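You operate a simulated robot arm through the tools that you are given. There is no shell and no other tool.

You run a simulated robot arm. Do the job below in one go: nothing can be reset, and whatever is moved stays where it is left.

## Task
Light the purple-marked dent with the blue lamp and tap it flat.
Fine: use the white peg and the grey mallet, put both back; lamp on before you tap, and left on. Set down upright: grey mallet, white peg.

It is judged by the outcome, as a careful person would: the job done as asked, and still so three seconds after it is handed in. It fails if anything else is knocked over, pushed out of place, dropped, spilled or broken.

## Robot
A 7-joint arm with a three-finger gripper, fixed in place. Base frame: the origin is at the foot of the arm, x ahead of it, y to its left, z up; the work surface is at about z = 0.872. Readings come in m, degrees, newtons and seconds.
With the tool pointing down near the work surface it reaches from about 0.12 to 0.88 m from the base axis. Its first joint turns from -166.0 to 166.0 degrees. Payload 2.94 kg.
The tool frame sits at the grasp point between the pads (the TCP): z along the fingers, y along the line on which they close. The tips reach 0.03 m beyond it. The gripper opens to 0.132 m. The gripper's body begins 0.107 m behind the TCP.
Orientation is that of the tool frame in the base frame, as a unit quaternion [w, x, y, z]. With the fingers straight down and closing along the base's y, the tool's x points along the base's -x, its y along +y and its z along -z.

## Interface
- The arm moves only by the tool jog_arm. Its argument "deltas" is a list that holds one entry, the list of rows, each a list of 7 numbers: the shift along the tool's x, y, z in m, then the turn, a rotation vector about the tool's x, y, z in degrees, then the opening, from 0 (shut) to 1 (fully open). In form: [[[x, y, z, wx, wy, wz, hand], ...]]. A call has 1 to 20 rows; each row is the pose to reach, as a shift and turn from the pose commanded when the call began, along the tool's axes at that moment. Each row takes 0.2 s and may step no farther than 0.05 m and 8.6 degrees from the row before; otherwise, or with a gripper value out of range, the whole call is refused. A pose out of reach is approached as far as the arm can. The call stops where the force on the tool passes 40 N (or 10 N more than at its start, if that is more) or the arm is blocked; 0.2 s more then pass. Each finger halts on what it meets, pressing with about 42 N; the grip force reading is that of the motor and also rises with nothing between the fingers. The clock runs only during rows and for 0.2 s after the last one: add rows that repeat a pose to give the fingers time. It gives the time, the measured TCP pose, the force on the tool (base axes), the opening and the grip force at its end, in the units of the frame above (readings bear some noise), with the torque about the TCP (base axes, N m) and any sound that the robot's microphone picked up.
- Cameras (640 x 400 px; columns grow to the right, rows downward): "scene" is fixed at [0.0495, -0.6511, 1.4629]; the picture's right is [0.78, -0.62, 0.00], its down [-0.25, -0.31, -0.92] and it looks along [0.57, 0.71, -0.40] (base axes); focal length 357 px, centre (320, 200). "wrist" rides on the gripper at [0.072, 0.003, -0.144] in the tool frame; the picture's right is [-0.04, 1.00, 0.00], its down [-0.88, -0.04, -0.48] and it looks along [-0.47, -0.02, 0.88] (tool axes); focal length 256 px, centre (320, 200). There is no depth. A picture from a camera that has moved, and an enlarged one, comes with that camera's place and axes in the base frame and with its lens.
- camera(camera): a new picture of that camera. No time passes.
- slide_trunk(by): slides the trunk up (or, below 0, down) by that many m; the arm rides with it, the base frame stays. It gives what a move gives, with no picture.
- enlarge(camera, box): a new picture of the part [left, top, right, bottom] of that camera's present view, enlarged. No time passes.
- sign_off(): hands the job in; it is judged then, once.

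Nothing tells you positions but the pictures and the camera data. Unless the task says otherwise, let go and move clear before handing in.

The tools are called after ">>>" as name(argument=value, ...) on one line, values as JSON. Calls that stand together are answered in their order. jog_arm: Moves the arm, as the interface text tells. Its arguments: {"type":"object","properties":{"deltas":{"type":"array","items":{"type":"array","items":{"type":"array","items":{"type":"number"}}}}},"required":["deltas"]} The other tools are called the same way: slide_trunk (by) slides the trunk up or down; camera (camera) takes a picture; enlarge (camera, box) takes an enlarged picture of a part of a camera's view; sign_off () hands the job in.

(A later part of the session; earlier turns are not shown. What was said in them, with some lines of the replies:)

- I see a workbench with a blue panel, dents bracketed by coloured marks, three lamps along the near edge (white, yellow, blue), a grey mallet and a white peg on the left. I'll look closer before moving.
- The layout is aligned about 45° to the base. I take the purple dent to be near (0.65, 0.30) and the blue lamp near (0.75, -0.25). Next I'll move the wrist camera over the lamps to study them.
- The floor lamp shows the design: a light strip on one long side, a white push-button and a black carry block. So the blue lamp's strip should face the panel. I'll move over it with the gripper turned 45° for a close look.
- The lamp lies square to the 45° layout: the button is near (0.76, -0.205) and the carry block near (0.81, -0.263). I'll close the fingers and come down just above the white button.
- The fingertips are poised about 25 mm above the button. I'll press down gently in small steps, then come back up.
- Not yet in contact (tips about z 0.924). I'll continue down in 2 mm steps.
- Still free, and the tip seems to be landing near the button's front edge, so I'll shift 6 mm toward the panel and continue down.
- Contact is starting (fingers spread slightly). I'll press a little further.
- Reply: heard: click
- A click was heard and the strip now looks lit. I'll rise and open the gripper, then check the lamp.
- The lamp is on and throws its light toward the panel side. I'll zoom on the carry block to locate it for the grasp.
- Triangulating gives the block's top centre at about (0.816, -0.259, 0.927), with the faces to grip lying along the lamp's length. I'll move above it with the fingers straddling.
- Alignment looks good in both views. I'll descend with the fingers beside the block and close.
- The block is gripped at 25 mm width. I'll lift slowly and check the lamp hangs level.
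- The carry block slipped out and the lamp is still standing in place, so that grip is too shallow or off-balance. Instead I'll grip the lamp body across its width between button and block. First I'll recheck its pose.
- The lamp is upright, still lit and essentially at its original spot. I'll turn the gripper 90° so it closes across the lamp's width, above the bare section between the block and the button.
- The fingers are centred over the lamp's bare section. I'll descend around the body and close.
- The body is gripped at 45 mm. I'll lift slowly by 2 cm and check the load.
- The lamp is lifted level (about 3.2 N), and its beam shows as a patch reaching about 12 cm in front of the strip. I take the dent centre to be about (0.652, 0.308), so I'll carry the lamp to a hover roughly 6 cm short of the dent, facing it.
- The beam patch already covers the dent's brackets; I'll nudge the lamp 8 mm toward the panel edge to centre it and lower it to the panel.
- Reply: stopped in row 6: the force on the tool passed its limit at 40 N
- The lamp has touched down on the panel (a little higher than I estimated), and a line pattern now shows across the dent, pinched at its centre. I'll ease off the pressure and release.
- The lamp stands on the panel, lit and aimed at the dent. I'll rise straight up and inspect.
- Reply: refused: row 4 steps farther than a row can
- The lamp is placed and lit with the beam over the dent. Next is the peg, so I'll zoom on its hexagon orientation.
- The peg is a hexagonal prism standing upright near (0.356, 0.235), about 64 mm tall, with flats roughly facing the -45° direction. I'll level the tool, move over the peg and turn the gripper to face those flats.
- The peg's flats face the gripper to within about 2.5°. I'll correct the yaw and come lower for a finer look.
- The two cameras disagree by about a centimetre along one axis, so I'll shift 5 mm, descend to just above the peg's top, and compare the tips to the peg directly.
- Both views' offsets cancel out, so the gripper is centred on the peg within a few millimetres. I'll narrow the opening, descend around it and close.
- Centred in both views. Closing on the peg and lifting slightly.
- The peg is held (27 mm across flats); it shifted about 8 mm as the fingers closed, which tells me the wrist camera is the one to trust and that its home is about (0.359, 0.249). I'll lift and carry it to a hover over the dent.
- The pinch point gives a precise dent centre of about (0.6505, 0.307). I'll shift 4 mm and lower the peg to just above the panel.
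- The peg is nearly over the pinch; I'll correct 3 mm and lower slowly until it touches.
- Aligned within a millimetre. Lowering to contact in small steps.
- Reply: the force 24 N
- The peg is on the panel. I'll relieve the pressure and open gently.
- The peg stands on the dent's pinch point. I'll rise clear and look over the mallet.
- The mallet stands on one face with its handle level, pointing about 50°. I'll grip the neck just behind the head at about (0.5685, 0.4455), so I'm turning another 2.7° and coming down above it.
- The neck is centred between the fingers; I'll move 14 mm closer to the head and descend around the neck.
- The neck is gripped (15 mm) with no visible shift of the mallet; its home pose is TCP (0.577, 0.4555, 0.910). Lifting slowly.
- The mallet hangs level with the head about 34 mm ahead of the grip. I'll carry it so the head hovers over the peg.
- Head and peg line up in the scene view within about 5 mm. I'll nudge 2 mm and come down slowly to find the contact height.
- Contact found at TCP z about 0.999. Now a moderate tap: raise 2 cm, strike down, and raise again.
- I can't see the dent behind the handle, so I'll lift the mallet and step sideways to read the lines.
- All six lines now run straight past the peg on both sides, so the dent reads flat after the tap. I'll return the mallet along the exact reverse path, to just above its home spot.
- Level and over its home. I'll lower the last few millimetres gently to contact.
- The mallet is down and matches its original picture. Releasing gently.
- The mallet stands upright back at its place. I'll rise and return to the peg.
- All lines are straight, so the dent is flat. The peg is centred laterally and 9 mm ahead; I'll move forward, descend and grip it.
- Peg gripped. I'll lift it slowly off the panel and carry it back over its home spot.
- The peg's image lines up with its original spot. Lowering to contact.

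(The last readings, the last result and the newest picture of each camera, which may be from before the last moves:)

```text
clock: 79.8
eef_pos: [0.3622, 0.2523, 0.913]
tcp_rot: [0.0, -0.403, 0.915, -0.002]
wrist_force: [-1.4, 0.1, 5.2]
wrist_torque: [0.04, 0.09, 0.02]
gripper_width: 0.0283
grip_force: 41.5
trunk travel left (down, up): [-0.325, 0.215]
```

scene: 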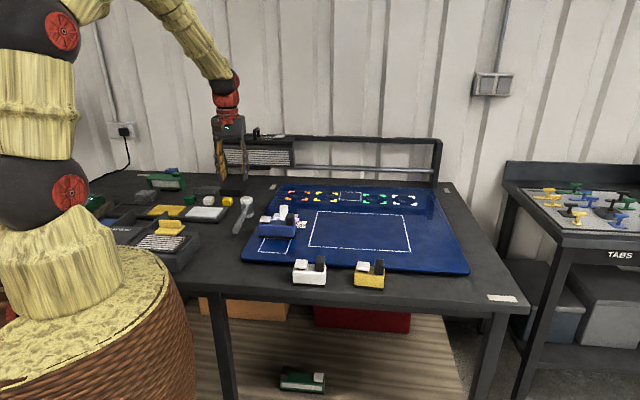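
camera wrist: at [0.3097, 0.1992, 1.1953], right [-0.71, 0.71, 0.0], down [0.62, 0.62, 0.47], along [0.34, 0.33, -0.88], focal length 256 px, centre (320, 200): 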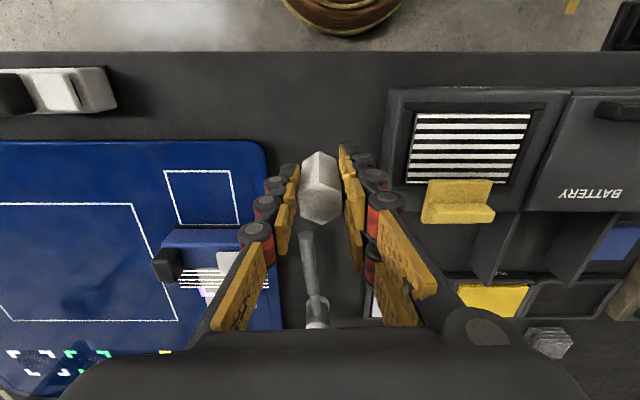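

Contact with a light 5 N. I'll ease off slightly and open.

>>> jog_arm(deltas=[[[0, 0, -0.0008, 0, 0, 0, 0.2], [0, 0, -0.0008, 0, 0, 0, 0.26], [0, 0, -0.0008, 0, 0, 0, 0.35], [0, 0, -0.0008, 0, 0, 0, 0.45], [0, 0, -0.0008, 0, 0, 0, 0.45]]])

>>> jog_arm(deltas=[[[0, 0, -0.015, 0, 0, 0, 0.45], [0, 0, -0.04, 0, 0, 0, 0.45], [0, 0, -0.08, 0, 0, 0, 0.45], [0, 0, -0.12, 0, 0, 0, 0.45], [0, 0, -0.16, 0, 0, 0, 0.45], [0, 0, -0.2, 0, 0, 0, 0.45], [0, 0, -0.2, 0, 0, 0, 0.45]]])

>>> enlarge(camera="scene", box=[190, 230, 240, 275])

>>> camera(camera="wrist")

>>> camera(camera="scene")

>>> enlarge(camera="scene", box=[200, 180, 320, 270])

```text
clock: 81.0
eef_pos: [0.3613, 0.2522, 0.914]
tcp_rot: [0.0, -0.403, 0.915, -0.002]
wrist_force: [0.1, -0.4, 0.2]
wrist_torque: [0.0, 0.01, 0.01]
gripper_width: 0.0593
grip_force: 0.1
trunk travel left (down, up): [-0.325, 0.215]
```

```text
clock: 82.6
eef_pos: [0.3591, 0.2524, 1.1141]
tcp_rot: [0.0, -0.403, 0.915, -0.001]
wrist_force: [-1.3, 1.0, 0.3]
wrist_torque: [0.0, -0.02, -0.01]
gripper_width: 0.0595
grip_force: 0.1
trunk travel left (down, up): [-0.325, 0.215]
```

```text
8.89 times, centred on (215, 252) of scene
camera zoom: at [0.0495, -0.6511, 1.4629], right [0.78, -0.62, 0.0], down [-0.25, -0.31, -0.92], along [0.57, 0.71, -0.4], focal length 3172 px, centre (1253, -267)
```

zoom: 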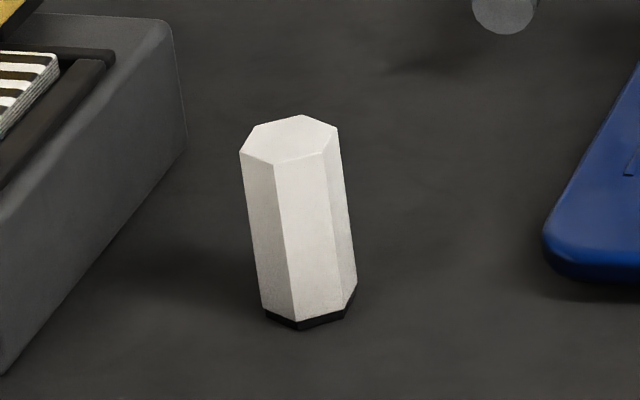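

```text
taken
camera wrist: at [0.3076, 0.2009, 1.2585], right [-0.71, 0.71, 0.0], down [0.62, 0.62, 0.47], along [0.34, 0.33, -0.88], focal length 256 px, centre (320, 200)
```

wrist: 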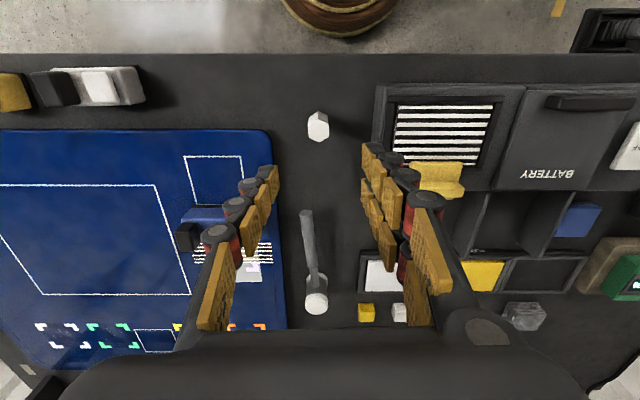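

```text
taken
```

scene: 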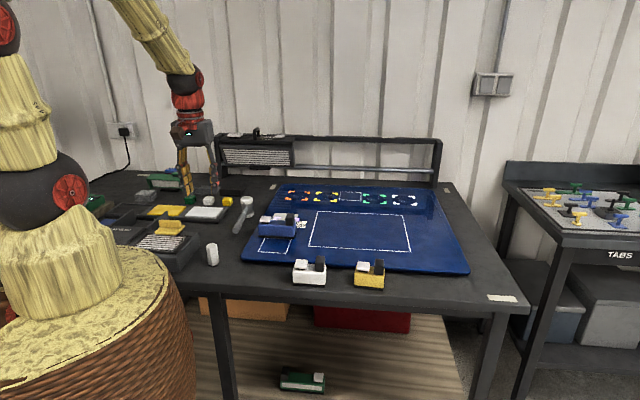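

```text
4.44 times, centred on (260, 225) of scene
camera zoom: at [0.0495, -0.6511, 1.4629], right [0.78, -0.62, 0.0], down [-0.25, -0.31, -0.92], along [0.57, 0.71, -0.4], focal length 1586 px, centre (587, 89)
```

zoom: 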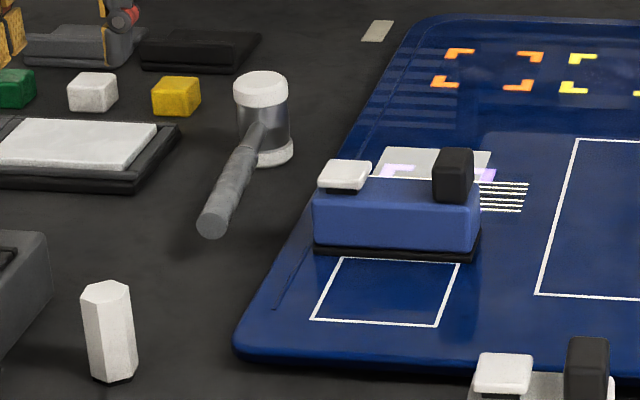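

Peg and mallet match their original pictures. I'll take one unobstructed look at the dent to confirm it is fully flat.

>>> jog_arm(deltas=[[[-0.027, -0.03, 0, 0, 0, 0, 0.45], [-0.054, -0.06, 0, 0, 0, 0, 0.45], [-0.081, -0.09, 0, 0, 0, 0, 0.45], [-0.108, -0.12, 0, 0, 0, 0, 0.45], [-0.135, -0.15, 0, 0, 0, 0, 0.45], [-0.161, -0.179, 0, 0, 0, 0, 0.45], [-0.161, -0.179, 0, 0, 0, 0, 0.45]]])

>>> camera(camera="wrist")

>>> enlarge(camera="wrist", box=[250, 110, 410, 230])

```text
clock: 84.2
eef_pos: [0.6021, 0.2507, 1.1137]
tcp_rot: [0.001, -0.402, 0.915, -0.001]
wrist_force: [-0.1, 0.7, -0.6]
wrist_torque: [0.0, -0.02, 0.0]
gripper_width: 0.0596
grip_force: 0.0
trunk travel left (down, up): [-0.325, 0.215]
```

```text
taken
camera wrist: at [0.5505, 0.1984, 1.2581], right [-0.71, 0.71, 0.0], down [0.62, 0.62, 0.47], along [0.34, 0.34, -0.88], focal length 256 px, centre (320, 200)
```

wrist: 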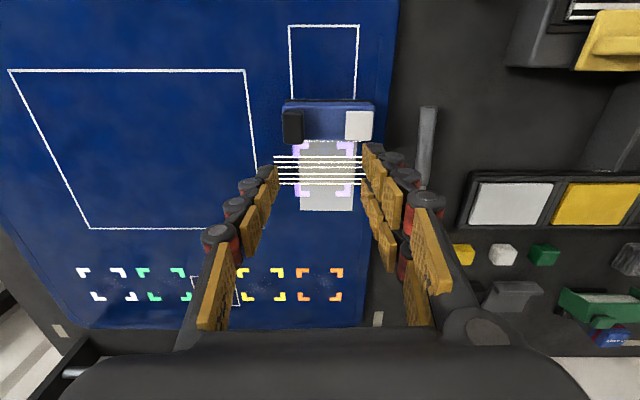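

```text
3.33 times, centred on (330, 170) of wrist
camera zoom: at [0.5505, 0.1984, 1.2581], right [-0.71, 0.71, 0.0], down [0.62, 0.62, 0.47], along [0.34, 0.34, -0.88], focal length 853 px, centre (287, 300)
```

zoom: 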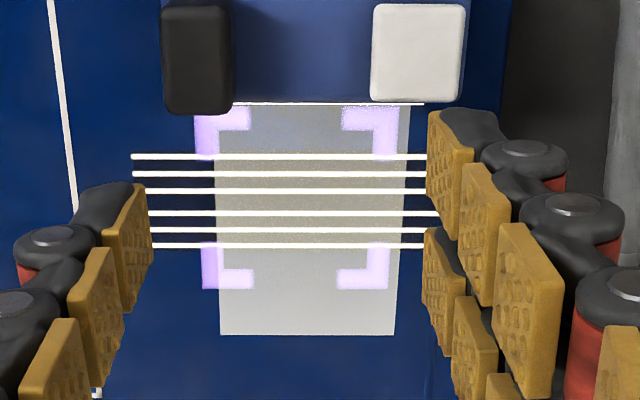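

The lines run straight across the dent, so it is flat. The blue lamp is on and aimed at it, the mallet and peg stand upright in their places, and the arm is clear. I'm handing in.

>>> sign_off()

```text
The job is handed in.
```

The purple-marked dent is tapped flat. The blue lamp was on before the tap, and I left it on, standing on the panel and aimed at the dent.

- **Dent:** after one tap with the grey mallet on the white peg, all six of the lamp's lines run straight across it. Before the tap they pinched together at the centre.
- **Mallet and peg:** both are back where they were and standing upright. They match their original positions in the scene camera to within a couple of millimetres.
- **Lamp:** my first grip, on its black carry block, slipped, and the lamp settled back upright almost where it had been. I then carried it by its body. It now stands about 6 cm in front of the dent, slightly further onto the panel than the small white outline.

In the final pictures nothing else looked moved or knocked over, and the arm was clear when I handed in.
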